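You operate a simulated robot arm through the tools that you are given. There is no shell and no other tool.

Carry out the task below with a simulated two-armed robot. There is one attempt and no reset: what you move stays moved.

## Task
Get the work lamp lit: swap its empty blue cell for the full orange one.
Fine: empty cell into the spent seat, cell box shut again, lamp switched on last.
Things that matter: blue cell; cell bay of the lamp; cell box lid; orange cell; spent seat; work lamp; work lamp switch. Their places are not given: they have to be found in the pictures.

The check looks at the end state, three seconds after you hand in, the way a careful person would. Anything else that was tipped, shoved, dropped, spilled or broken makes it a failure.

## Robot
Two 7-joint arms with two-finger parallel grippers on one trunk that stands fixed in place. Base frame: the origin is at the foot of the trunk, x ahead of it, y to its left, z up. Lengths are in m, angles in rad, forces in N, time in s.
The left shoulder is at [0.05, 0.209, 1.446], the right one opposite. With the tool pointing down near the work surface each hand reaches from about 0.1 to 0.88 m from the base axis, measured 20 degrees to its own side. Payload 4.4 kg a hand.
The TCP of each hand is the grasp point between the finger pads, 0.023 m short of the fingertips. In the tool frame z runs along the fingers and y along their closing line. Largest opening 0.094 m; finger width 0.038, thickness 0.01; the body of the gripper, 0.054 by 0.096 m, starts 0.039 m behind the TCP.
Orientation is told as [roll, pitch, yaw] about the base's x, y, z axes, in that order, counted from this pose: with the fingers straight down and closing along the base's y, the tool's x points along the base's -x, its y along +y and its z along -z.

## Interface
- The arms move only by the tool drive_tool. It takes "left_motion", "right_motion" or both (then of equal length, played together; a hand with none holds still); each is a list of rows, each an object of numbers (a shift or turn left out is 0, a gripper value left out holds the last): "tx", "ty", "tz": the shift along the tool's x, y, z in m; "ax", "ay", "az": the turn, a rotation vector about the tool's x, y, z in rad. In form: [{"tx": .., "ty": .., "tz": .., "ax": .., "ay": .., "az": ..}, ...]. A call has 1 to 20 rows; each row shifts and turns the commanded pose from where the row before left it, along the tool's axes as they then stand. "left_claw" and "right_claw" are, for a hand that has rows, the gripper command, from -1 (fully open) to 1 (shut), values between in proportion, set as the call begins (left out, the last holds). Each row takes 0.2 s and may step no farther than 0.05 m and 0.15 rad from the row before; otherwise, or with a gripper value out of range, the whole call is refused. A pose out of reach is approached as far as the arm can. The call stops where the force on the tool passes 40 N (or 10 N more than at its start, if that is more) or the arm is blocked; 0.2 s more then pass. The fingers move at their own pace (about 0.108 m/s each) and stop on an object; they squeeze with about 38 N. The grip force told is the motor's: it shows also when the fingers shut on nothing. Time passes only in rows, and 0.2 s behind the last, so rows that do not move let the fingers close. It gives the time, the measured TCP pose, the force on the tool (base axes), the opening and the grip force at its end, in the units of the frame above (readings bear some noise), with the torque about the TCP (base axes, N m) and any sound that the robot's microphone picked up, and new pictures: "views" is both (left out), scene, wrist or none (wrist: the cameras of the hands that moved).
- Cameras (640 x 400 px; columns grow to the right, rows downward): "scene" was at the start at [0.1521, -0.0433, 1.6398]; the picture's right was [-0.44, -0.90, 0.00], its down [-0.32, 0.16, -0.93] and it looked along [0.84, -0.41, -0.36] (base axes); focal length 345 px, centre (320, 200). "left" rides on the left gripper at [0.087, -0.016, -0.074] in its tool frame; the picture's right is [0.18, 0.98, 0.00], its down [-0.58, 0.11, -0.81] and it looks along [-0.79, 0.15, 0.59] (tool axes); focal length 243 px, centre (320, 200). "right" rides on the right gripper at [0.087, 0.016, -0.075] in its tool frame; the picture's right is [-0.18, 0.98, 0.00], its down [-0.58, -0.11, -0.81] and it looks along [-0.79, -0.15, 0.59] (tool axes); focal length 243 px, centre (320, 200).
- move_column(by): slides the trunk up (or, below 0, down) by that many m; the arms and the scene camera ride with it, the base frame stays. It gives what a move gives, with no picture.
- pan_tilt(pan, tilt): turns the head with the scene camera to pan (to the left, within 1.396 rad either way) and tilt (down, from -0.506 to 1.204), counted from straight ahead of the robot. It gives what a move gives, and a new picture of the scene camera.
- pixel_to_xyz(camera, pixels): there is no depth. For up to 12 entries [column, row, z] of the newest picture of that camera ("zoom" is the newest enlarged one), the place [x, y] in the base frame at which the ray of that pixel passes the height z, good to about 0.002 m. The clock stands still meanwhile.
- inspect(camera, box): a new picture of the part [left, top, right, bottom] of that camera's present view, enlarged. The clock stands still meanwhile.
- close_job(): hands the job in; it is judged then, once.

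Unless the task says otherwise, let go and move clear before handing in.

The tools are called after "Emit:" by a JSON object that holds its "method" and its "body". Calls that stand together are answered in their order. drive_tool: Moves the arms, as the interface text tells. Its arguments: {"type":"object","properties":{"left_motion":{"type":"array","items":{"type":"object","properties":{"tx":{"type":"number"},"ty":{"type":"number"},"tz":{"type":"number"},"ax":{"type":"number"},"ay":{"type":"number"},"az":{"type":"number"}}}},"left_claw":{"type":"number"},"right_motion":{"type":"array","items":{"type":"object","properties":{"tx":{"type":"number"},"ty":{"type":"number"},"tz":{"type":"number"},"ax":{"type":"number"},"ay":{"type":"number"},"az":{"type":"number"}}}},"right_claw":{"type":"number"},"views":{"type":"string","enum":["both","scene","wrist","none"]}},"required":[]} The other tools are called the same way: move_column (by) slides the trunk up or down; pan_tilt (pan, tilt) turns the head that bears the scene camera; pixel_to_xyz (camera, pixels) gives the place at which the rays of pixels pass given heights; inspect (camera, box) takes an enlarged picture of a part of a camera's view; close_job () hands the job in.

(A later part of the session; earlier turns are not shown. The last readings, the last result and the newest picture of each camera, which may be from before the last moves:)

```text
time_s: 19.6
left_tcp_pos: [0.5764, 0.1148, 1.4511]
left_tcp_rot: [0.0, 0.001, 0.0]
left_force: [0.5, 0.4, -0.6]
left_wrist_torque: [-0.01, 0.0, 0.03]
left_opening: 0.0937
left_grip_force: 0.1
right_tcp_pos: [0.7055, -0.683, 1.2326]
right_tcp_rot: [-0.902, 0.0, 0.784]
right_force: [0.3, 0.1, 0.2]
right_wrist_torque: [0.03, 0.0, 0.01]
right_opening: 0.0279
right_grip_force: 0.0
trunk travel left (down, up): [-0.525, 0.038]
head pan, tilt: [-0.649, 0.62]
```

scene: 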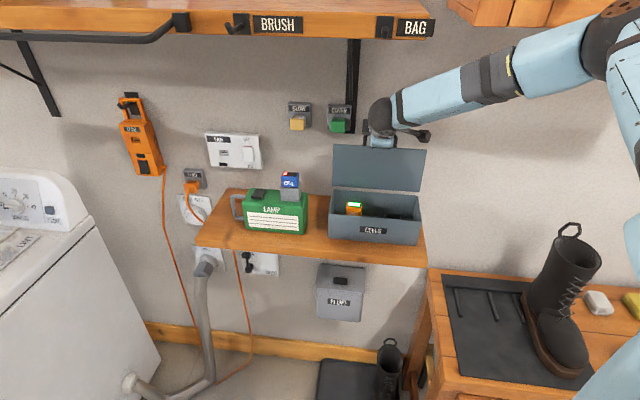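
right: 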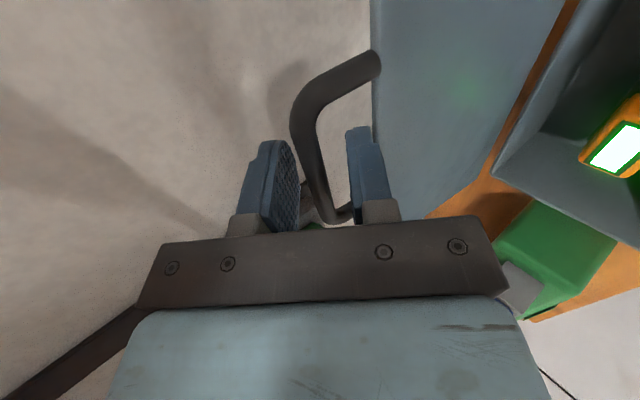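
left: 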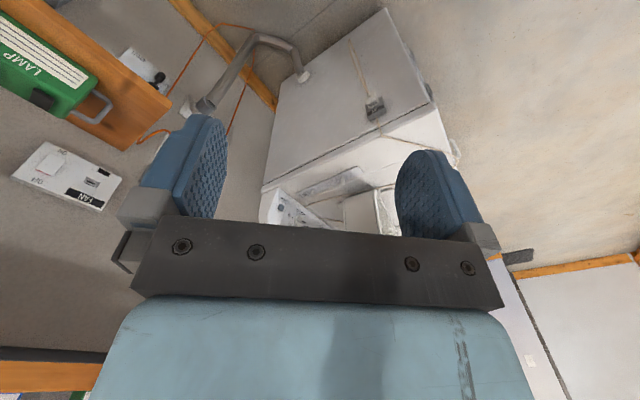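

The lid stays open by itself (bar unchanged between the fingers, zero force). I'll back out along the fingers, then straight back from the wall, and roll the hand back to its normal grip orientation.

Emit:
{"method": "drive_tool", "body": {"right_motion": [{"tz": -0.015}, {"tz": -0.015}, {"ty": 0.0259, "tz": -0.0326}, {"ty": 0.0259, "tz": -0.0326}, {"ty": 0.0259, "tz": -0.0326}, {"ty": 0.0259, "tz": -0.0326}, {"ty": 0.0259, "tz": -0.0326}, {"ty": 0.0259, "tz": -0.0326}, {}], "views": "both"}}

```text
time_s: 21.6
left_tcp_pos: [0.5763, 0.1154, 1.452]
left_tcp_rot: [-0.001, 0.0, 0.002]
left_force: [0.9, 0.1, 0.6]
left_wrist_torque: [0.04, 0.01, 0.0]
left_opening: 0.0939
left_grip_force: 0.1
right_tcp_pos: [0.5084, -0.4897, 1.2532]
right_tcp_rot: [-0.9, 0.0, 0.784]
right_force: [-1.1, -0.5, -0.1]
right_wrist_torque: [0.02, -0.01, -0.01]
right_opening: 0.0283
right_grip_force: 0.0
trunk travel left (down, up): [-0.525, 0.038]
head pan, tilt: [-0.649, 0.62]
```

scene: 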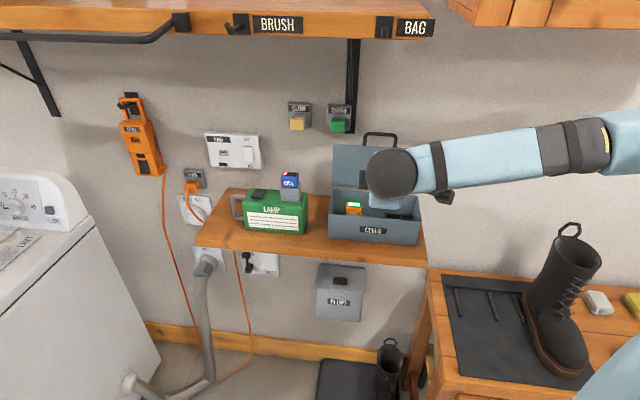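
right: 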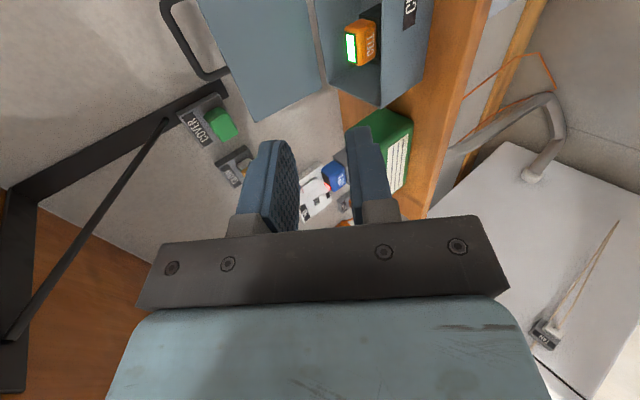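

The lid stands open with the handle up at scene (380,137). Now I roll the hand back to closing along the shelf and slide left to stand in front of the lamp.

Emit:
{"method": "drive_tool", "body": {"right_motion": [{"az": 0.1428}, {"az": 0.1428}, {"az": 0.1428}, {"az": 0.1428}, {"az": 0.1428}, {"az": 0.1428}, {"az": 0.1428}, {"az": 0.1428}, {"az": 0.1428}, {"az": 0.1428}, {"az": 0.1428}, {"ty": 0.044}, {"ty": 0.044}, {"ty": 0.044}, {"ty": 0.044}, {"ty": 0.044}, {}], "right_claw": -0.6, "views": "both"}}

```text
time_s: 25.2
left_tcp_pos: [0.5755, 0.1137, 1.4528]
left_tcp_rot: [-0.001, -0.003, 0.003]
left_force: [0.3, -0.3, 0.0]
left_wrist_torque: [0.02, 0.0, 0.02]
left_opening: 0.0942
left_grip_force: 0.0
right_tcp_pos: [0.6674, -0.3359, 1.2503]
right_tcp_rot: [0.002, -0.901, -0.789]
right_force: [-0.9, 0.0, 0.5]
right_wrist_torque: [-0.01, 0.01, -0.01]
right_opening: 0.0751
right_grip_force: 0.0
trunk travel left (down, up): [-0.525, 0.038]
head pan, tilt: [-0.649, 0.62]
```

scene: 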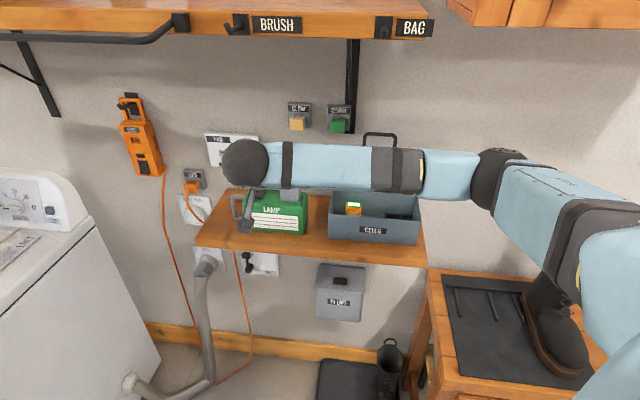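
right: 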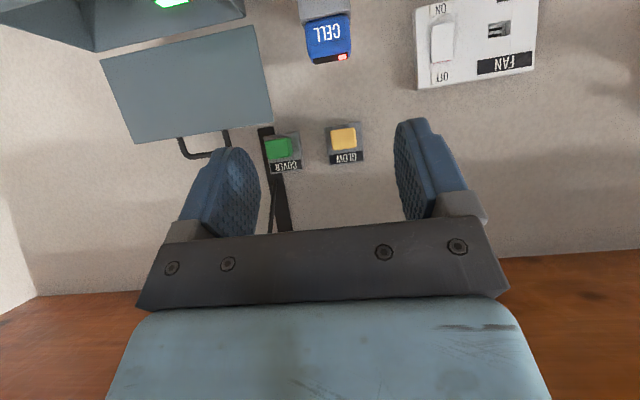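

Now the hand is in front of the lamp (TCP n≈0.709, u≈−0.234) and the cell appears at wrist (328,38). The head hasn't moved, so I can use my earlier scene zoom pixels to size the cell and bay at trial heights.

Emit:
{"method": "pixel_to_xyz", "body": {"camera": "scene", "pixels": [[281.6, 175, 1.15], [297.6, 176.6, 1.15], [299, 173, 1.15], [283, 172.2, 1.15], [280.6, 186.6, 1.11], [299.2, 187.6, 1.11], [301.4, 182.6, 1.11], [248, 181, 1.09], [256, 189, 1.09], [265, 173, 1.09], [303, 234, 0.99], [248, 230, 0.99]]}}

Emit:
{"method": "inspect", "body": {"camera": "right", "box": [260, 0, 400, 90]}}

```text
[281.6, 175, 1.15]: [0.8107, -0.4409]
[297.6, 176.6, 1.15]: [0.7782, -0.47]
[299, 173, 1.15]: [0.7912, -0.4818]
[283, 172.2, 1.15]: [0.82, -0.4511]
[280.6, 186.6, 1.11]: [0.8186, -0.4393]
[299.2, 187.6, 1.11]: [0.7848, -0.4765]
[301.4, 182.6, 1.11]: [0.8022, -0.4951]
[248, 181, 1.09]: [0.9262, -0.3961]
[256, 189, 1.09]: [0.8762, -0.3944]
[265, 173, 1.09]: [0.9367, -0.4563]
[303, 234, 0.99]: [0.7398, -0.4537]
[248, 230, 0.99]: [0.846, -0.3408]
```

```text
4.44 times, centred on (330, 45) of right
```

zoom: 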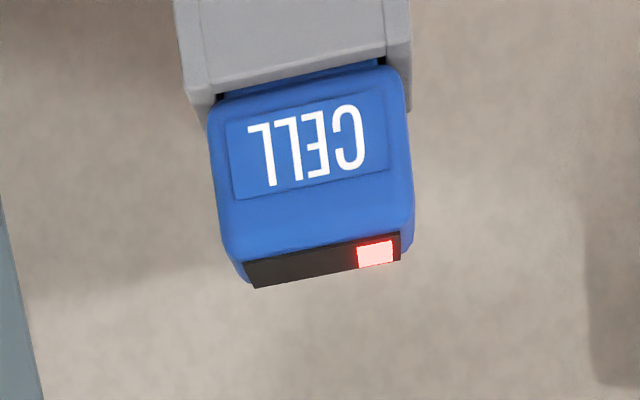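

Clear view of the cell seated in its open-topped bay. I'll triangulate the LED and bay rim from this wrist view together with the scene rays.

Emit:
{"method": "pixel_to_xyz", "body": {"camera": "right", "pixels": [[342.4, 56.9, 1.14], [342.4, 56.9, 1.15], [342.4, 56.9, 1.16], [306, 21.3, 1.11], [306, 21.3, 1.12], [345, 12.5, 1.11], [345, 12.5, 1.12], [314, 63.5, 1.14], [314, 63.5, 1.15], [301.5, 22, 1.11], [301.5, 22, 1.12]]}}

Emit:
{"method": "pixel_to_xyz", "body": {"camera": "scene", "pixels": [[285.4, 173.8, 1.14], [285.4, 173.8, 1.15], [285.4, 173.8, 1.16], [299.2, 187.6, 1.1], [299.2, 187.6, 1.12], [280.6, 186.6, 1.12], [297.6, 176.6, 1.14]]}}

```text
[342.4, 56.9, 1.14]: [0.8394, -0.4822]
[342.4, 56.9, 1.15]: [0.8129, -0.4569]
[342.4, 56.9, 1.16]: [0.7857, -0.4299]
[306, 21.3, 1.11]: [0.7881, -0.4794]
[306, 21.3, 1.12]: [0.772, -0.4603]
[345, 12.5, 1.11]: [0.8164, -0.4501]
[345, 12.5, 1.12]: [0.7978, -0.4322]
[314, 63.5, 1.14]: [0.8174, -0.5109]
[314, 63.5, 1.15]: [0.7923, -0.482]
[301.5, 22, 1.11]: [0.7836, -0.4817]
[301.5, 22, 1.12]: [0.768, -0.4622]
```

```text
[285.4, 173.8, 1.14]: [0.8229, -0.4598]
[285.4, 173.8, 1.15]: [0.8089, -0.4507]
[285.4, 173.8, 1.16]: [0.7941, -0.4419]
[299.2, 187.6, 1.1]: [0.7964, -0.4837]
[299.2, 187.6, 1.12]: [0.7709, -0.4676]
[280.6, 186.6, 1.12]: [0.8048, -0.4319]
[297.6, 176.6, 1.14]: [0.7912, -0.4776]
```

Results: LED at n≈0.885/z≈1.153, bay rim z≈1.115, bay u from −0.266 to −0.2165 (cell centre u≈−0.240). I'll reduce the hand tilt to 0.4 rad and move partway toward the cell to refine.

Emit:
{"method": "drive_tool", "body": {"right_motion": [{"ay": 0.125}, {"ay": 0.125}, {"ay": 0.125}, {"ay": 0.125}, {"tx": -0.0356, "tz": 0.0313, "ty": 0.0028}, {"tx": -0.0356, "tz": 0.0313, "ty": 0.0028}, {}], "views": "both"}}

```text
time_s: 26.8
left_tcp_pos: [0.575, 0.1166, 1.4519]
left_tcp_rot: [-0.002, -0.001, 0.002]
left_force: [-0.4, 0.0, 0.9]
left_wrist_torque: [0.01, 0.01, -0.01]
left_opening: 0.0943
left_grip_force: 0.0
right_tcp_pos: [0.735, -0.3918, 1.2242]
right_tcp_rot: [0.0, -0.399, -0.787]
right_force: [0.2, -0.2, 0.1]
right_wrist_torque: [0.03, 0.0, 0.01]
right_opening: 0.075
right_grip_force: 0.1
trunk travel left (down, up): [-0.525, 0.038]
head pan, tilt: [-0.649, 0.62]
```

scene: 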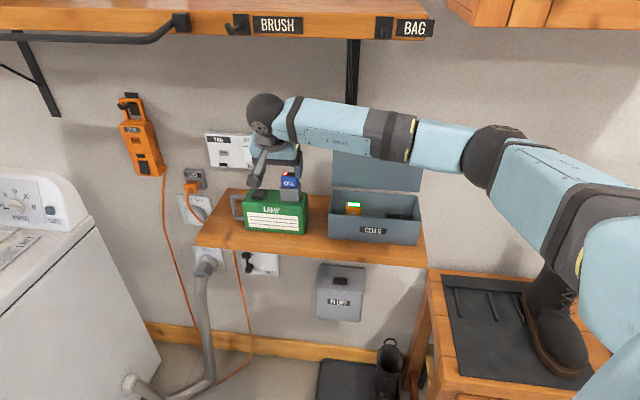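
right: 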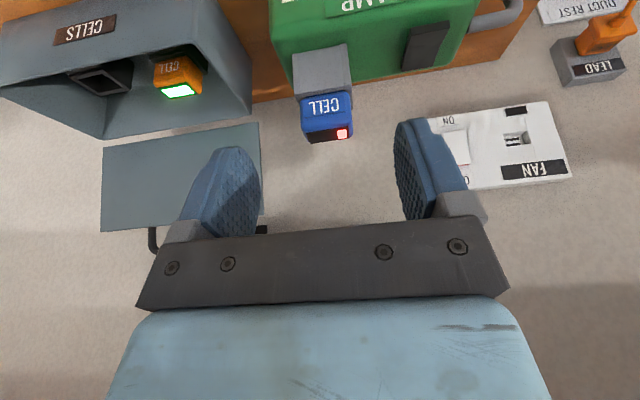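

This wrist view shows everything well: cell at (325,117), rocker at (426,45), orange cell (178,78) and empty seat (103,78). I'll zoom to measure.

Emit:
{"method": "inspect", "body": {"camera": "right", "box": [260, 20, 480, 160]}}

Emit:
{"method": "inspect", "body": {"camera": "right", "box": [20, 0, 260, 150]}}

```text
2.86 times, centred on (370, 90) of right
```

zoom: 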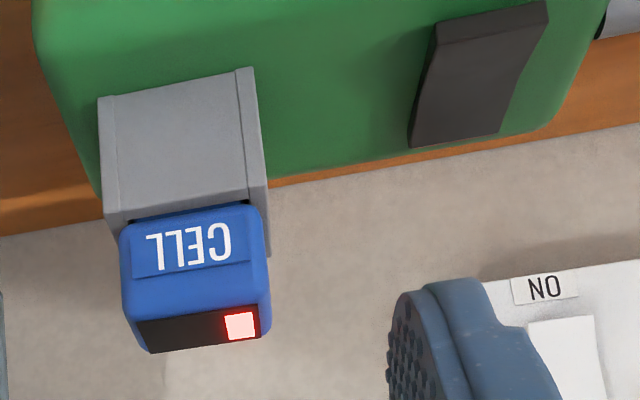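

```text
2.67 times, centred on (140, 75) of right
```

zoom: 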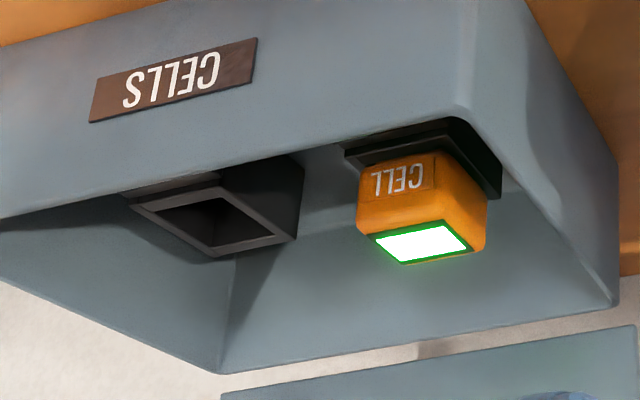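

The cell centre is u≈−0.2395, n≈0.894, cell top z≈1.151; rim at 1.115. I'll move above the cell and re-check before descending.

Emit:
{"method": "drive_tool", "body": {"right_motion": [{"tx": -0.0268, "tz": 0.02, "ty": -0.001}, {"tx": -0.0268, "tz": 0.02, "ty": -0.001}, {"tx": -0.0267, "tz": 0.02, "ty": -0.001}, {}], "views": "both"}}

Emit:
{"method": "inspect", "body": {"camera": "right", "box": [200, 40, 460, 240]}}

```text
time_s: 27.8
left_tcp_pos: [0.576, 0.1155, 1.4513]
left_tcp_rot: [0.0, 0.001, 0.003]
left_force: [-0.2, -0.3, -0.4]
left_wrist_torque: [0.0, 0.02, -0.02]
left_opening: 0.0942
left_grip_force: 0.2
right_tcp_pos: [0.8031, -0.4645, 1.1986]
right_tcp_rot: [0.0, -0.398, -0.788]
right_force: [0.0, 0.2, -0.3]
right_wrist_torque: [-0.01, -0.01, 0.03]
right_opening: 0.0749
right_grip_force: 0.1
trunk travel left (down, up): [-0.525, 0.038]
head pan, tilt: [-0.649, 0.62]
```

scene: 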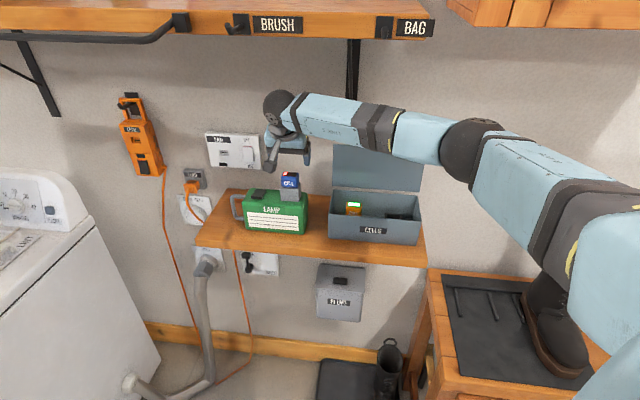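
right: 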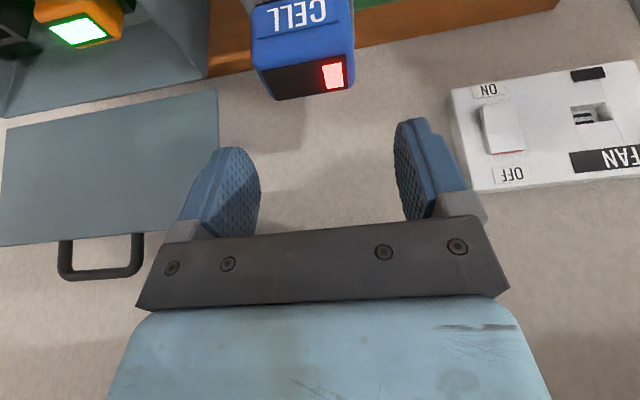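

```text
2.00 times, centred on (330, 140) of right
```

zoom: 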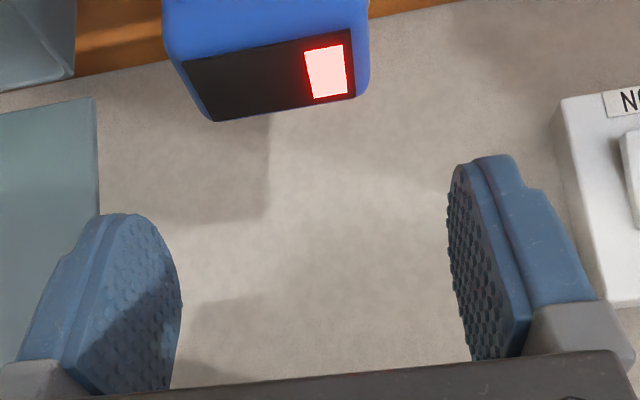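

TCP is over the cell, lateral offset under 1 mm; the cell centre looks slightly nearer (n≈0.888). I'll descend to z≈1.146 so the fingertips stay just above the bay rim.

Emit:
{"method": "drive_tool", "body": {"right_motion": [{"tx": 0.0093, "tz": 0.0151, "ty": 0.0003}, {"tx": 0.0093, "tz": 0.0151, "ty": 0.0003}, {"tx": 0.0093, "tz": 0.0151}, {}], "views": "both"}}

Emit:
{"method": "inspect", "body": {"camera": "scene", "box": [230, 120, 350, 240]}}

```text
time_s: 28.8
left_tcp_pos: [0.5765, 0.1165, 1.4514]
left_tcp_rot: [-0.001, 0.0, 0.002]
left_force: [-0.1, 0.4, -0.1]
left_wrist_torque: [-0.02, 0.0, -0.01]
left_opening: 0.0939
left_grip_force: 0.1
right_tcp_pos: [0.7965, -0.4586, 1.1442]
right_tcp_rot: [0.0, -0.4, -0.785]
right_force: [-0.2, -0.5, 0.6]
right_wrist_torque: [0.01, 0.0, -0.01]
right_opening: 0.075
right_grip_force: 0.1
trunk travel left (down, up): [-0.525, 0.038]
head pan, tilt: [-0.649, 0.62]
```

scene: 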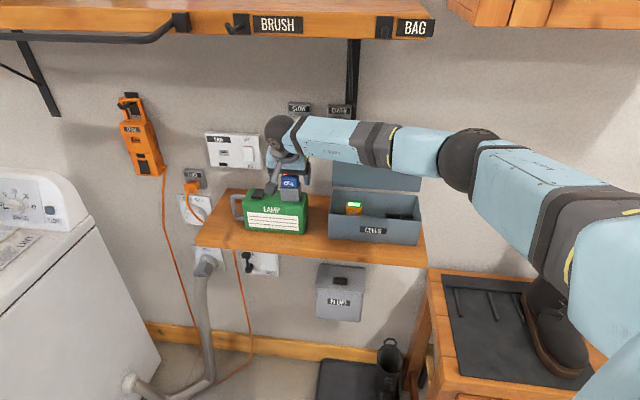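
right: 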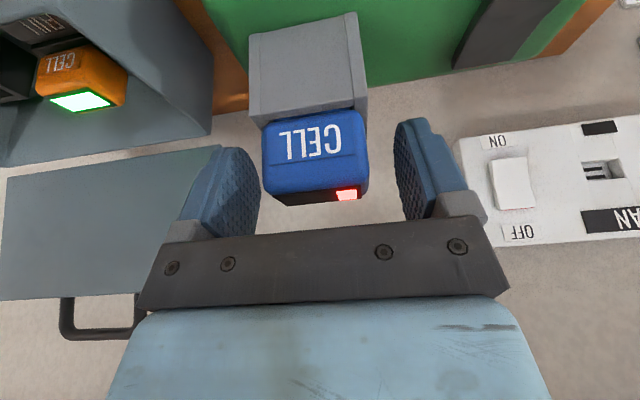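

```text
3.33 times, centred on (290, 180) of scene
```

zoom: 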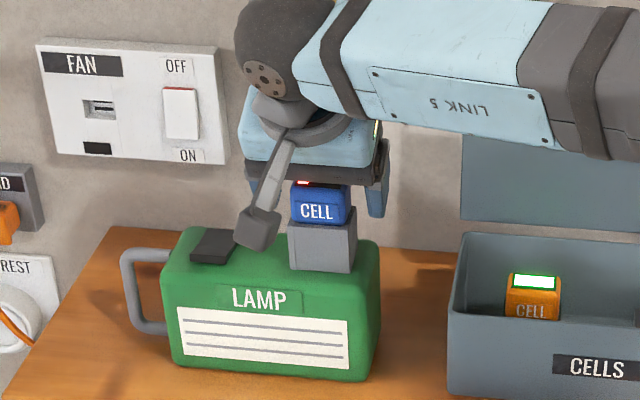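

Fingers straddle the blue cell (wrist (315,155)), fingertips right at rim height. I'll rise 2 mm for clearance and close.

Emit:
{"method": "drive_tool", "body": {"right_motion": [{"tx": -0.0008, "tz": -0.0018}], "views": "none"}}

Emit:
{"method": "drive_tool", "body": {"right_motion": [{}, {}, {}], "right_claw": 1, "views": "both"}}

```text
time_s: 29.2
left_tcp_pos: [0.5763, 0.1152, 1.4504]
left_tcp_rot: [0.0, 0.001, 0.002]
left_force: [-0.4, 0.1, 0.3]
left_wrist_torque: [-0.02, 0.02, 0.01]
left_opening: 0.0939
left_grip_force: 0.1
right_tcp_pos: [0.7968, -0.4583, 1.148]
right_tcp_rot: [0.0, -0.4, -0.787]
right_force: [-0.1, 0.1, -0.9]
right_wrist_torque: [0.02, -0.03, -0.01]
right_opening: 0.075
right_grip_force: 0.1
trunk travel left (down, up): [-0.525, 0.038]
head pan, tilt: [-0.649, 0.62]
```

```text
time_s: 30.0
left_tcp_pos: [0.5755, 0.1153, 1.4497]
left_tcp_rot: [-0.001, 0.0, 0.002]
left_force: [-0.5, 0.0, 0.3]
left_wrist_torque: [0.01, 0.0, -0.03]
left_opening: 0.094
left_grip_force: 0.0
right_tcp_pos: [0.7978, -0.458, 1.1471]
right_tcp_rot: [0.001, -0.399, -0.787]
right_force: [1.5, 1.6, 0.5]
right_wrist_torque: [-0.18, 0.18, 0.1]
right_opening: 0.0487
right_grip_force: 37.7
trunk travel left (down, up): [-0.525, 0.038]
head pan, tilt: [-0.649, 0.62]
```

scene: 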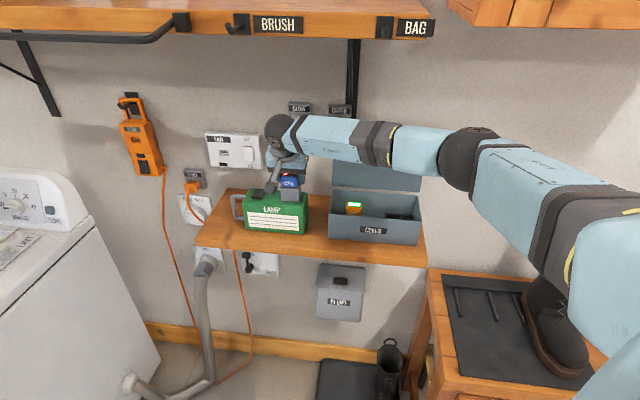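
right: 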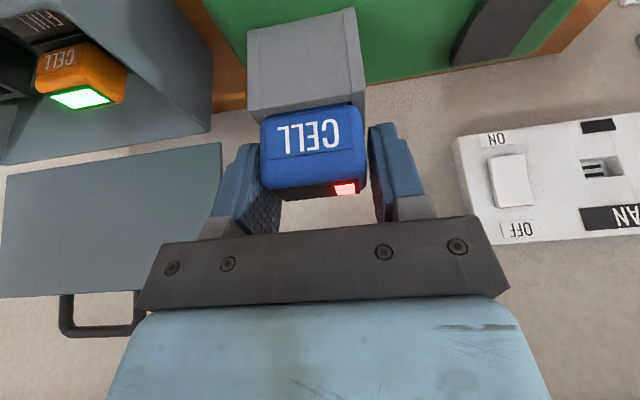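

Closed at 48.7 mm opening, which is close to both the cell and bay widths, so I'll zoom to verify that the pads sit on the cell, not on the bay.

Emit:
{"method": "inspect", "body": {"camera": "right", "box": [220, 80, 420, 220]}}

Emit:
{"method": "inspect", "body": {"camera": "scene", "box": [250, 150, 330, 220]}}

```text
2.86 times, centred on (320, 150) of right
```

zoom: 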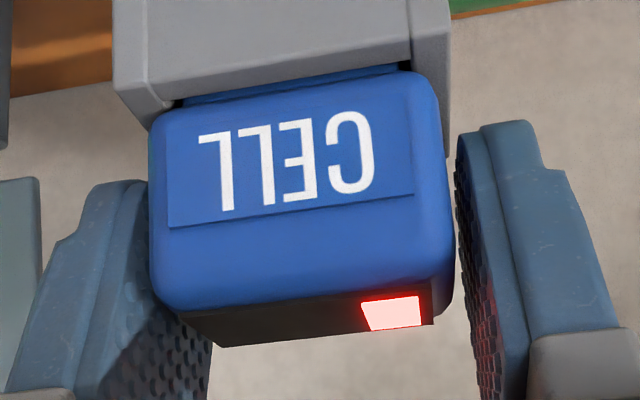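

```text
5.71 times, centred on (290, 185) of scene
```

zoom: 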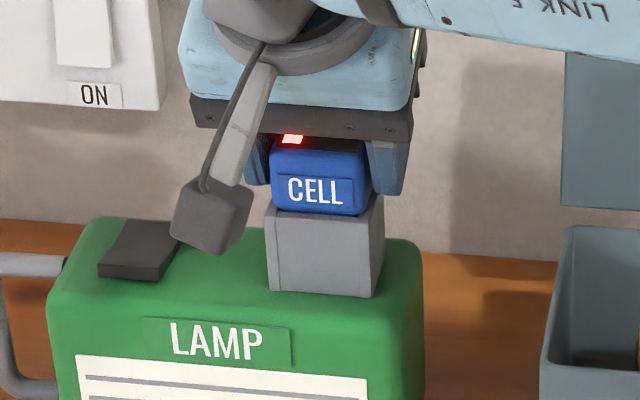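

There's a slight ambiguity, so as a safe test I'll reopen, rise 6 mm and close again: if the opening is the same it is the cell I hold.

Emit:
{"method": "drive_tool", "body": {"right_motion": [{}, {}, {"tx": -0.0023, "tz": -0.0055}], "right_claw": -0.4, "views": "none"}}

Emit:
{"method": "drive_tool", "body": {"right_motion": [{}, {}, {}], "right_claw": 1, "views": "wrist"}}

Emit:
{"method": "inspect", "body": {"camera": "right", "box": [220, 80, 420, 220]}}

```text
time_s: 30.8
left_tcp_pos: [0.5763, 0.1157, 1.4526]
left_tcp_rot: [-0.002, 0.001, 0.002]
left_force: [-0.3, 0.0, 0.6]
left_wrist_torque: [0.0, 0.01, 0.02]
left_opening: 0.0939
left_grip_force: 0.0
right_tcp_pos: [0.7963, -0.4577, 1.1539]
right_tcp_rot: [0.0, -0.399, -0.788]
right_force: [-0.9, 0.1, -0.1]
right_wrist_torque: [0.02, 0.0, 0.01]
right_opening: 0.0658
right_grip_force: 0.0
trunk travel left (down, up): [-0.525, 0.038]
head pan, tilt: [-0.649, 0.62]
```

```text
time_s: 31.6
left_tcp_pos: [0.5763, 0.1156, 1.4508]
left_tcp_rot: [0.0, 0.0, 0.001]
left_force: [0.7, -0.4, 0.3]
left_wrist_torque: [-0.02, 0.01, -0.03]
left_opening: 0.094
left_grip_force: 0.0
right_tcp_pos: [0.7967, -0.4592, 1.1535]
right_tcp_rot: [0.0, -0.4, -0.788]
right_force: [0.5, 0.3, 1.5]
right_wrist_torque: [-0.02, 0.04, 0.02]
right_opening: 0.0432
right_grip_force: 37.9
trunk travel left (down, up): [-0.525, 0.038]
head pan, tilt: [-0.649, 0.62]
```

right: 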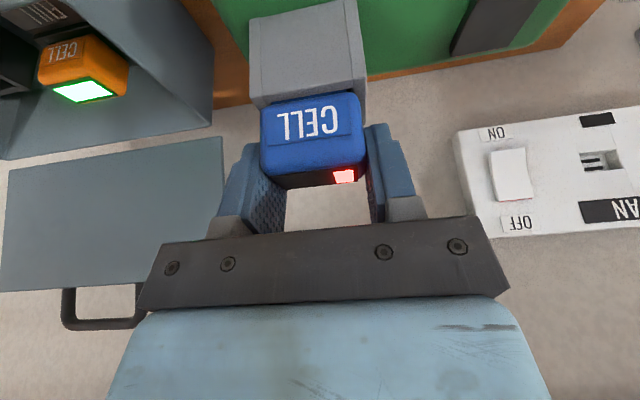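

```text
2.86 times, centred on (320, 150) of right
```

zoom: 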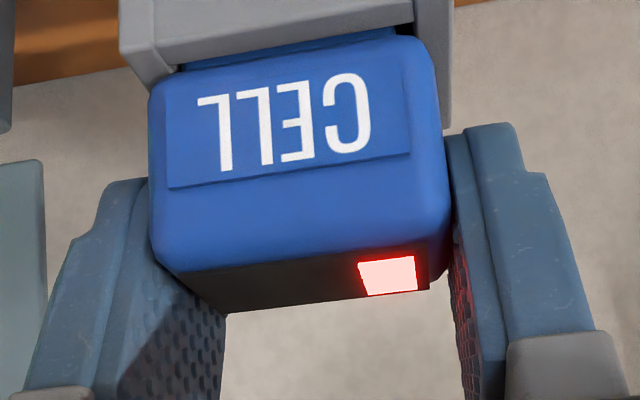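

Confirmed: 43.2 mm now, so this is the cell (earlier it was the bay). I'll lift it straight up slowly, watching the force.

Emit:
{"method": "drive_tool", "body": {"right_motion": [{"tx": -0.0039, "tz": -0.0092}, {"tx": -0.0039, "tz": -0.0092}, {}], "views": "wrist"}}

```text
time_s: 32.4
left_tcp_pos: [0.5759, 0.1148, 1.4523]
left_tcp_rot: [0.001, 0.0, 0.001]
left_force: [-0.3, 0.2, -0.5]
left_wrist_torque: [0.0, -0.02, 0.03]
left_opening: 0.0942
left_grip_force: 0.1
right_tcp_pos: [0.7957, -0.4592, 1.1731]
right_tcp_rot: [0.001, -0.401, -0.788]
right_force: [-0.7, 0.2, -2.1]
right_wrist_torque: [-0.02, -0.01, 0.04]
right_opening: 0.0433
right_grip_force: 37.9
trunk travel left (down, up): [-0.525, 0.038]
head pan, tilt: [-0.649, 0.62]
```

right: 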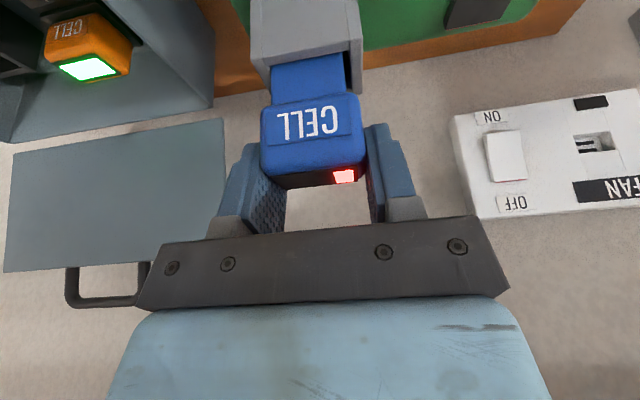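

The cell is coming out; it has a narrower stem below its cap. Weight is about 2 N. Continuing to lift.

Emit:
{"method": "drive_tool", "body": {"right_motion": [{"tx": -0.0047, "tz": -0.0111}, {"tx": -0.0047, "tz": -0.0111}, {"tx": -0.0047, "tz": -0.0111}, {}], "views": "both"}}

Emit:
{"method": "inspect", "body": {"camera": "right", "box": [220, 0, 420, 200]}}

Emit:
{"method": "inspect", "body": {"camera": "scene", "box": [240, 100, 360, 220]}}

```text
time_s: 33.4
left_tcp_pos: [0.5769, 0.1154, 1.4506]
left_tcp_rot: [0.0, 0.001, 0.0]
left_force: [-0.3, 0.6, -0.5]
left_wrist_torque: [-0.03, -0.03, 0.01]
left_opening: 0.094
left_grip_force: 0.0
right_tcp_pos: [0.7962, -0.4594, 1.209]
right_tcp_rot: [-0.001, -0.399, -0.787]
right_force: [-0.4, 0.5, -0.8]
right_wrist_torque: [-0.04, 0.0, -0.02]
right_opening: 0.0435
right_grip_force: 38.2
trunk travel left (down, up): [-0.525, 0.038]
head pan, tilt: [-0.649, 0.62]
```

scene: 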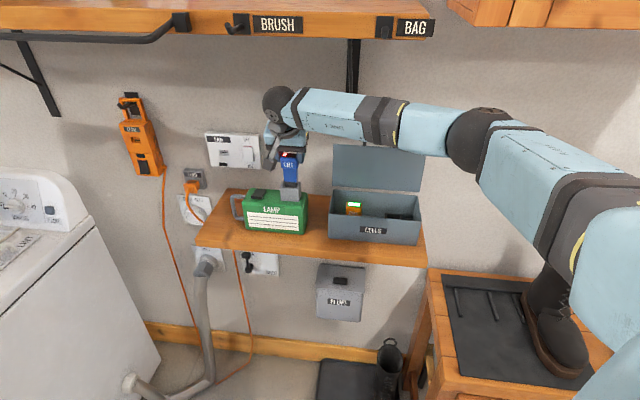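
right: 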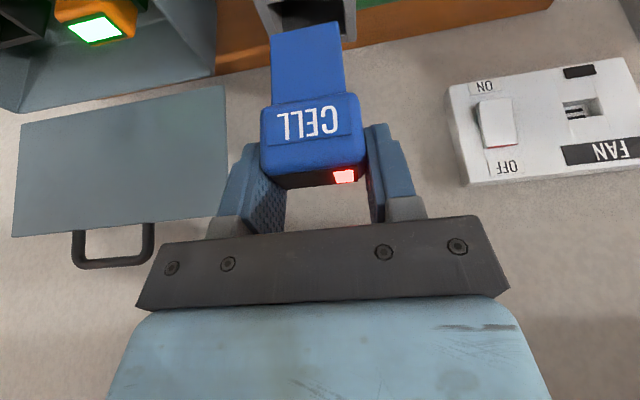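

```text
2.00 times, centred on (320, 100) of right
```

zoom: 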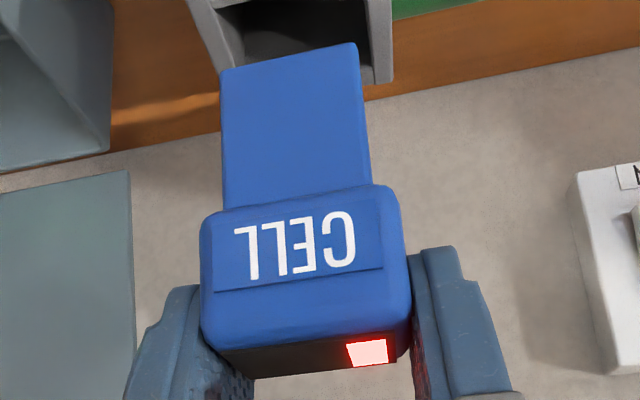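

```text
3.33 times, centred on (300, 160) of scene
```

zoom: 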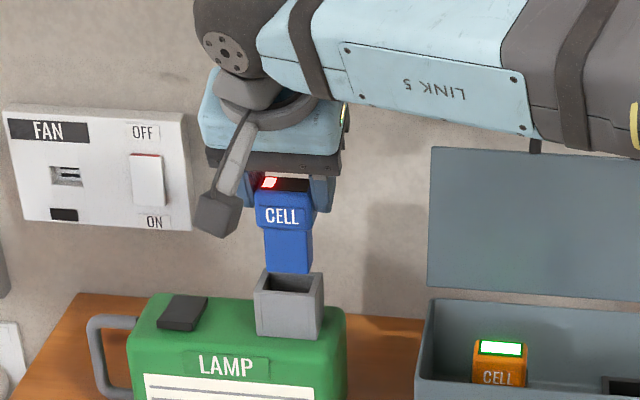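

The cell is fully out of the bay (cap ~43 mm wide, stem ~33 mm). Now I need the seats' locations: I'll zoom on the box in both views and triangulate.

Emit:
{"method": "inspect", "body": {"camera": "scene", "box": [325, 180, 425, 250]}}

Emit:
{"method": "inspect", "body": {"camera": "right", "box": [0, 0, 220, 130]}}

```text
5.71 times, centred on (375, 215) of scene
```

zoom: 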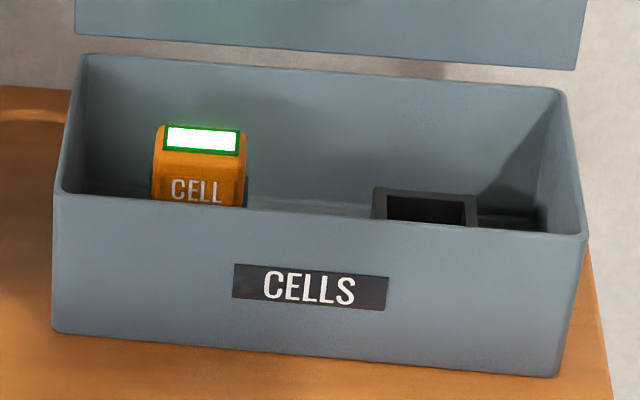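

```text
2.91 times, centred on (110, 65) of right
```

zoom: 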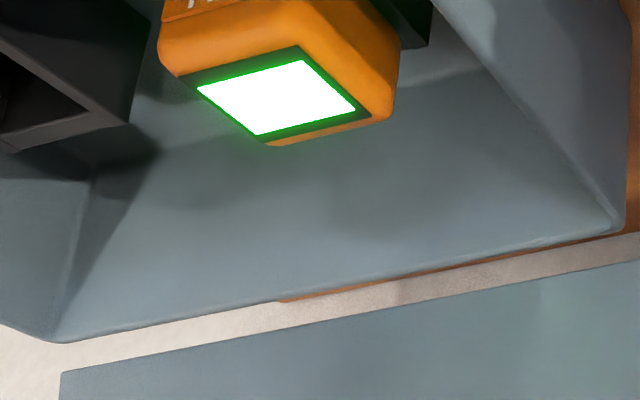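

Emit:
{"method": "pixel_to_xyz", "body": {"camera": "scene", "pixels": [[354.3, 204.5, 1.03], [354.3, 204.5, 1.05], [354.3, 204.5, 1.07], [347.9, 205.9, 1.06], [360.5, 207.1, 1.06], [361, 202.9, 1.06], [348.4, 202, 1.06], [384.6, 213.3, 1.03], [402.5, 214.7, 1.03], [384.6, 213.3, 1.05], [402.5, 214.7, 1.05], [402, 219, 1.03]]}}

Emit:
{"method": "pixel_to_xyz", "body": {"camera": "right", "pixels": [[94.9, 29.6, 1.03], [94.9, 29.6, 1.05], [94.9, 29.6, 1.07]]}}

```text
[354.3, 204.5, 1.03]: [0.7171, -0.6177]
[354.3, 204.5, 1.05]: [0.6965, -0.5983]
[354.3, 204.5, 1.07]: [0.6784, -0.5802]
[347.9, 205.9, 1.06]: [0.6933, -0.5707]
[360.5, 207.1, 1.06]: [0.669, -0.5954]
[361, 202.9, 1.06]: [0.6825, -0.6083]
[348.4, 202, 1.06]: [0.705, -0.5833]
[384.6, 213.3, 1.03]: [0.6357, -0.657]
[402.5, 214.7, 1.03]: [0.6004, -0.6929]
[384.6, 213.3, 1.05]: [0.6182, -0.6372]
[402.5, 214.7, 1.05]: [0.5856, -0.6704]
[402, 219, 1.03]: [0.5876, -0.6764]
```

```text
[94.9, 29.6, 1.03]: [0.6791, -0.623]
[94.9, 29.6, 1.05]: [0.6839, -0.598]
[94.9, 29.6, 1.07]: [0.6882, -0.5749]
```

Triangulated: orange cell top ≈ (0.686,−0.587,1.061) i.e. u≈−0.070, n≈0.900; the empty seat is centred near u≈+0.040, n≈0.900. I'll back off from the wall (the shelf brace is near u≈−0.095), then traverse right above the box.

Emit:
{"method": "drive_tool", "body": {"right_motion": [{"tx": 0.0368, "tz": -0.0156}, {"tx": 0.0368, "tz": -0.0156}, {"ty": -0.0465}, {"ty": -0.0465}, {"ty": -0.0465}, {"ty": -0.0465}, {"ty": -0.0465}, {"ty": -0.0465}, {}], "views": "both"}}

```text
time_s: 35.4
left_tcp_pos: [0.5777, 0.1153, 1.4503]
left_tcp_rot: [0.001, -0.002, 0.003]
left_force: [0.2, -0.2, -0.2]
left_wrist_torque: [-0.02, 0.0, -0.01]
left_opening: 0.094
left_grip_force: 0.1
right_tcp_pos: [0.5414, -0.5976, 1.2117]
right_tcp_rot: [0.001, -0.4, -0.786]
right_force: [0.3, 0.6, -1.1]
right_wrist_torque: [-0.02, -0.01, 0.0]
right_opening: 0.0435
right_grip_force: 38.1
trunk travel left (down, up): [-0.525, 0.038]
head pan, tilt: [-0.649, 0.62]
```

scene: 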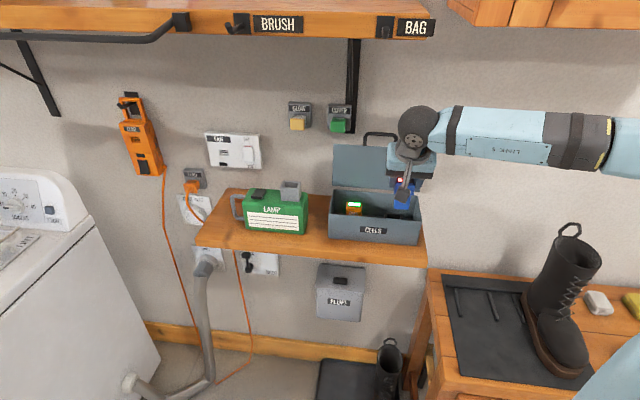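
right: 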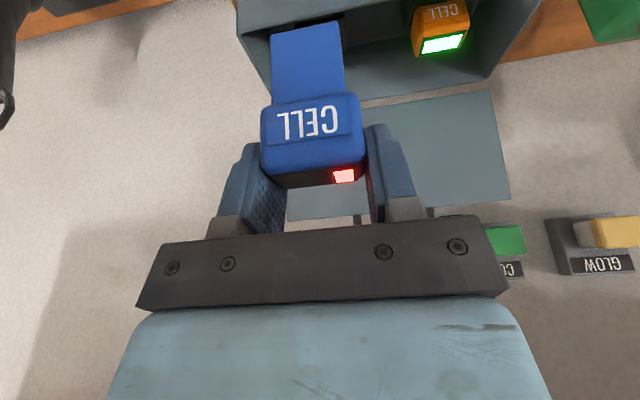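

At TCP n≈0.805, u≈0.040 carrying the cell in front of the box. Both cameras put the empty seat's centre at n≈0.9007, u≈0.0395 with rim z≈1.03. I'll move over it and lower until the stem hovers about 1 cm above the seat.

Emit:
{"method": "drive_tool", "body": {"right_motion": [{"tx": -0.0298, "tz": 0.0126}, {"tx": -0.0298, "tz": 0.0126}, {"tx": -0.0299, "tz": 0.0126}, {"tx": 0.0117, "tz": 0.0276}, {"tx": 0.0117, "tz": 0.0276}, {"tx": 0.0117, "tz": 0.0276}, {}], "views": "both"}}

Emit:
{"method": "inspect", "body": {"camera": "scene", "box": [350, 150, 440, 250]}}

Emit:
{"method": "inspect", "body": {"camera": "right", "box": [220, 0, 420, 200]}}

```text
time_s: 37.0
left_tcp_pos: [0.576, 0.1155, 1.4515]
left_tcp_rot: [0.0, 0.0, 0.002]
left_force: [0.1, 0.6, -0.2]
left_wrist_torque: [-0.01, 0.02, -0.02]
left_opening: 0.0941
left_grip_force: 0.0
right_tcp_pos: [0.6106, -0.6674, 1.117]
right_tcp_rot: [0.0, -0.401, -0.787]
right_force: [-0.5, -0.3, -1.5]
right_wrist_torque: [-0.02, -0.03, -0.01]
right_opening: 0.0433
right_grip_force: 38.2
trunk travel left (down, up): [-0.525, 0.038]
head pan, tilt: [-0.649, 0.62]
```

scene: 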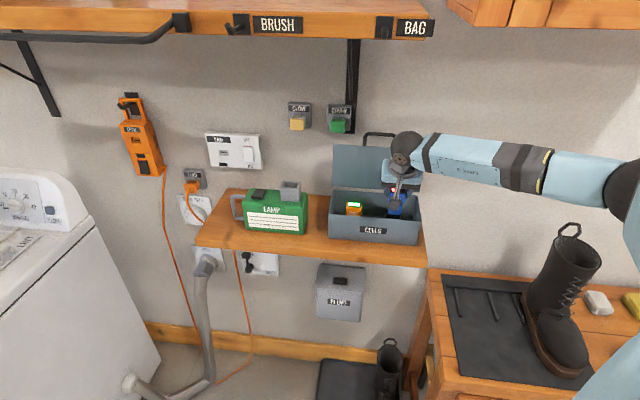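
right: 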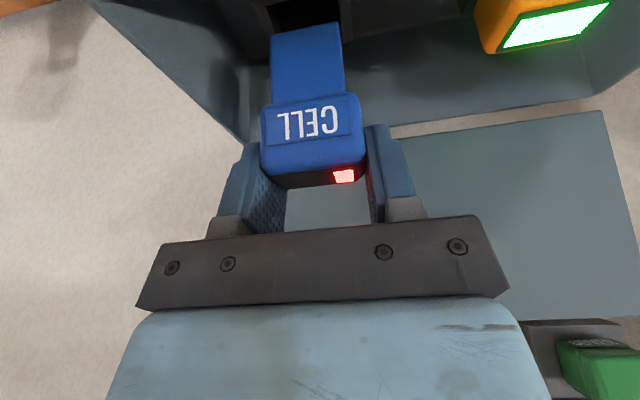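

```text
4.00 times, centred on (395, 200) of scene
```

zoom: 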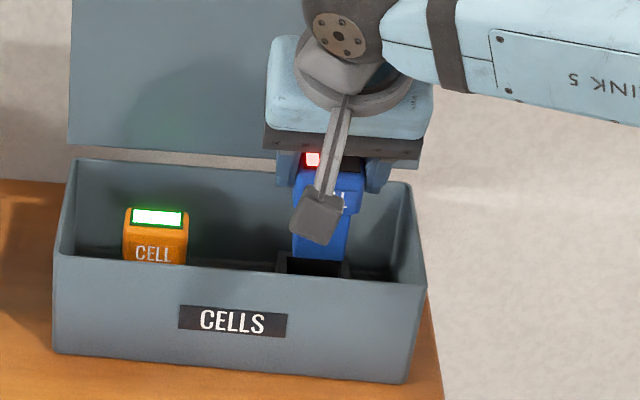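

```text
2.00 times, centred on (320, 100) of right
```

zoom: 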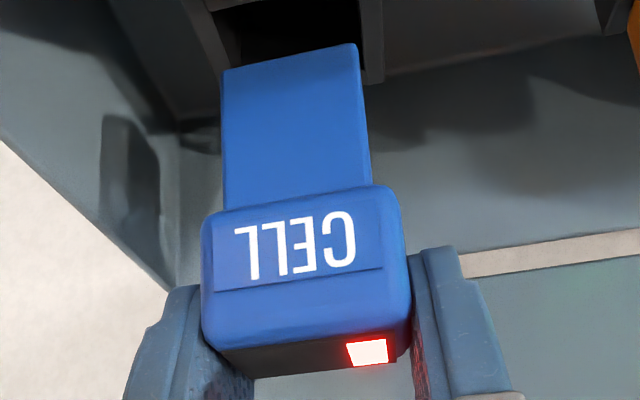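

The stem hovers about 12 mm above the seat; the view is nearly the same as over the lamp bay after lift-out. Zooming closely on the stem/hole edges to fine-tune.

Emit:
{"method": "inspect", "body": {"camera": "right", "box": [250, 0, 370, 75]}}

Emit:
{"method": "inspect", "body": {"camera": "scene", "box": [375, 195, 425, 230]}}

```text
5.33 times, centred on (310, 38) of right
```

zoom: 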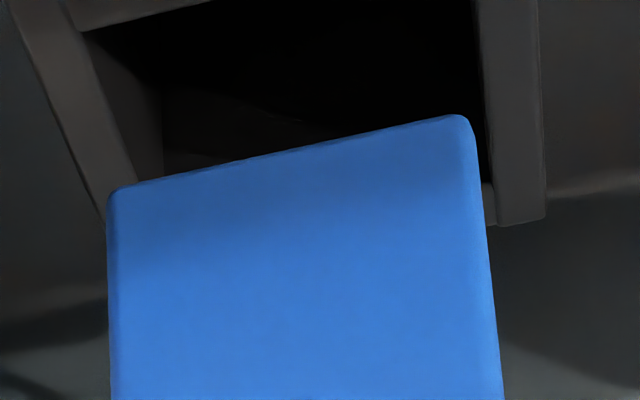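

```text
11.43 times, centred on (400, 212) of scene
```

zoom: 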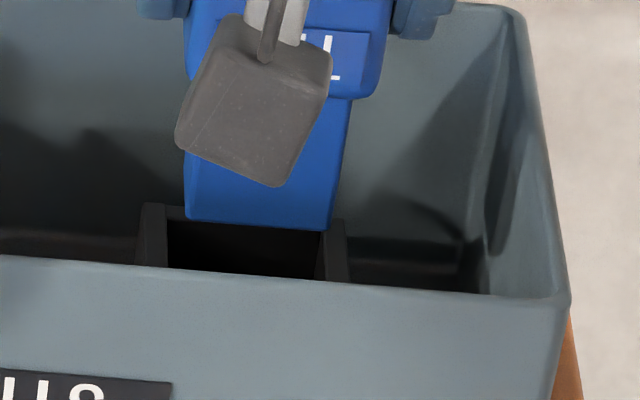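

Emit:
{"method": "pixel_to_xyz", "body": {"camera": "scene", "pixels": [[388.36, 213.57, 1.041], [400.96, 214.62, 1.041], [386.6, 213.9, 1.0285], [386.6, 217.7, 1.0285], [400.6, 214.8, 1.0285], [399.8, 218.8, 1.0285], [384.7, 212.35, 1.0285], [402.2, 213.9, 1.0285], [384.2, 217.5, 1.0285], [402.5, 219.0, 1.0285]]}}

Emit:
{"method": "pixel_to_xyz", "body": {"camera": "right", "pixels": [[270.3, 36, 1.041], [338, 22.5, 1.041], [267.7, 10, 1.0285], [276, 33, 1.0285], [341.4, 10, 1.0285], [342.5, 35, 1.0285], [351.9, 10, 1.0285], [352.5, 41, 1.0285]]}}

```text
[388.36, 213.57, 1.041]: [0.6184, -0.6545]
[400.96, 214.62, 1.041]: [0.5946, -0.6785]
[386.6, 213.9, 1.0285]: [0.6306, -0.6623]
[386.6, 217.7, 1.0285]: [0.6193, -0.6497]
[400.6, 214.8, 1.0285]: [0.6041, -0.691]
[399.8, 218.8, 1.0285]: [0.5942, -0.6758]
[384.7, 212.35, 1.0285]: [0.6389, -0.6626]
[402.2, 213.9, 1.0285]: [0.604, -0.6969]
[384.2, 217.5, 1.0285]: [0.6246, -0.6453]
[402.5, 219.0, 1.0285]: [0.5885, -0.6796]
```

```text
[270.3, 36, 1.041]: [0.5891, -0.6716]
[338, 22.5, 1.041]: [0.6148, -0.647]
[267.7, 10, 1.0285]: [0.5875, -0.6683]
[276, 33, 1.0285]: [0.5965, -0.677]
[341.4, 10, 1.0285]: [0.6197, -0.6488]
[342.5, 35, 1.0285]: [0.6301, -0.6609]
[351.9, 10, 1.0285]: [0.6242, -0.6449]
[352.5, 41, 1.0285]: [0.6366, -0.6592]
```

Both cameras agree the stem is ~1.4 mm too far right (stem centre 0.0405/0.0424 vs hole 0.039/0.041). I'll correct that and lower in small steps, watching for contact force.

Emit:
{"method": "drive_tool", "body": {"right_motion": [{"ty": 0.0014, "tx": 0.0004, "tz": -0.0002}, {"tx": 0.0031, "tz": 0.0074}, {}], "views": "none"}}

Emit:
{"method": "drive_tool", "body": {"right_motion": [{"tx": 0.00117, "tz": 0.00276}, {"tx": 0.00117, "tz": 0.00276}, {}], "views": "wrist"}}

Emit:
{"method": "inspect", "body": {"camera": "right", "box": [250, 0, 370, 75]}}

Emit:
{"method": "inspect", "body": {"camera": "scene", "box": [375, 195, 425, 230]}}

```text
time_s: 37.8
left_tcp_pos: [0.577, 0.1155, 1.4513]
left_tcp_rot: [-0.002, 0.002, 0.001]
left_force: [0.2, 0.5, -0.2]
left_wrist_torque: [-0.01, -0.02, -0.01]
left_opening: 0.0941
left_grip_force: 0.0
right_tcp_pos: [0.6111, -0.6674, 1.1107]
right_tcp_rot: [0.0, -0.399, -0.788]
right_force: [0.5, 0.3, -1.3]
right_wrist_torque: [0.01, 0.0, -0.01]
right_opening: 0.0436
right_grip_force: 37.5
trunk travel left (down, up): [-0.525, 0.038]
head pan, tilt: [-0.649, 0.62]
```

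```text
time_s: 38.6
left_tcp_pos: [0.5755, 0.1163, 1.4511]
left_tcp_rot: [0.0, 0.0, 0.002]
left_force: [-0.1, 0.9, 0.1]
left_wrist_torque: [0.01, -0.01, 0.0]
left_opening: 0.094
left_grip_force: 0.0
right_tcp_pos: [0.6108, -0.6663, 1.1051]
right_tcp_rot: [0.0, -0.399, -0.787]
right_force: [0.0, 0.1, -1.0]
right_wrist_torque: [0.0, -0.02, -0.05]
right_opening: 0.0437
right_grip_force: 38.1
trunk travel left (down, up): [-0.525, 0.038]
head pan, tilt: [-0.649, 0.62]
```

right: 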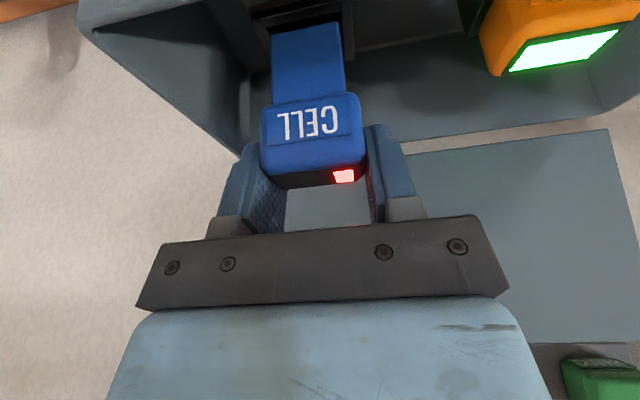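

```text
5.33 times, centred on (310, 38) of right
```

zoom: 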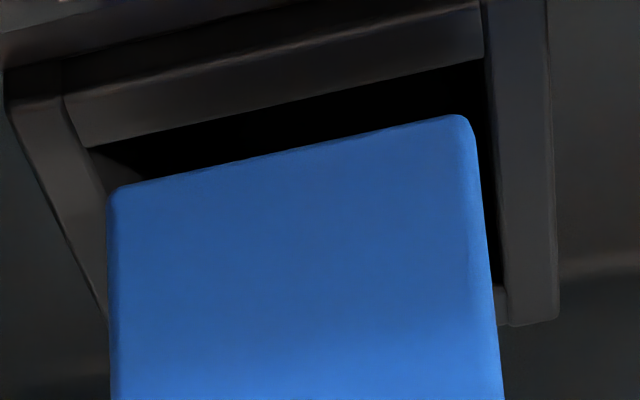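

```text
11.43 times, centred on (400, 212) of scene
```

zoom: 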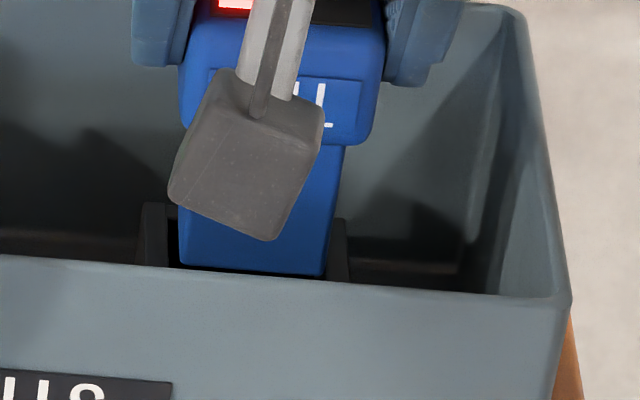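

The stem is just at rim level; the wrist zoom now shows the hole's front rim edge (90,148)-(485,60) and the stem edge (107,190)-(465,115). I'll convert these to positions before pushing in.

Emit:
{"method": "pixel_to_xyz", "body": {"camera": "right", "pixels": [[303.8, 20, 1.0285], [300.6, 10.8, 1.0285], [349.4, 60.9, 1.0285], [353.8, 60, 1.0285], [303.8, 29.2, 1.0293], [270.0, 36.1, 1.0293], [337.8, 22.2, 1.0293], [266.9, 28.2, 1.0285], [341, 11.7, 1.0285], [344.7, 54.9, 1.0285]]}}

Emit:
{"method": "pixel_to_xyz", "body": {"camera": "scene", "pixels": [[387.75, 217.4, 1.0293], [400.4, 218.6, 1.0293], [385, 212.4, 1.0285], [402, 213.8, 1.0285]]}}

```text
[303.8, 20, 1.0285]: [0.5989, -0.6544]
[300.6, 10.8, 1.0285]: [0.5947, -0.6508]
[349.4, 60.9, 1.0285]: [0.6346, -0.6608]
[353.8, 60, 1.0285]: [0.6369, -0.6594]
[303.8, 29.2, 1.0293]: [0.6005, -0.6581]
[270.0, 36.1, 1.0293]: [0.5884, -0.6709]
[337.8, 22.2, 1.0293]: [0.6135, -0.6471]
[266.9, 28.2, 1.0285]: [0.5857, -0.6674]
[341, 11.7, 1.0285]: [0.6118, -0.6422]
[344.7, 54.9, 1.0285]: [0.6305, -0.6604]
```

```text
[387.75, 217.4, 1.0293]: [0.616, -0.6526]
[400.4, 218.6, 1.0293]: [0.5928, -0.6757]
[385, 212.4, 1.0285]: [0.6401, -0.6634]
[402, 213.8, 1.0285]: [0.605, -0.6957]
```

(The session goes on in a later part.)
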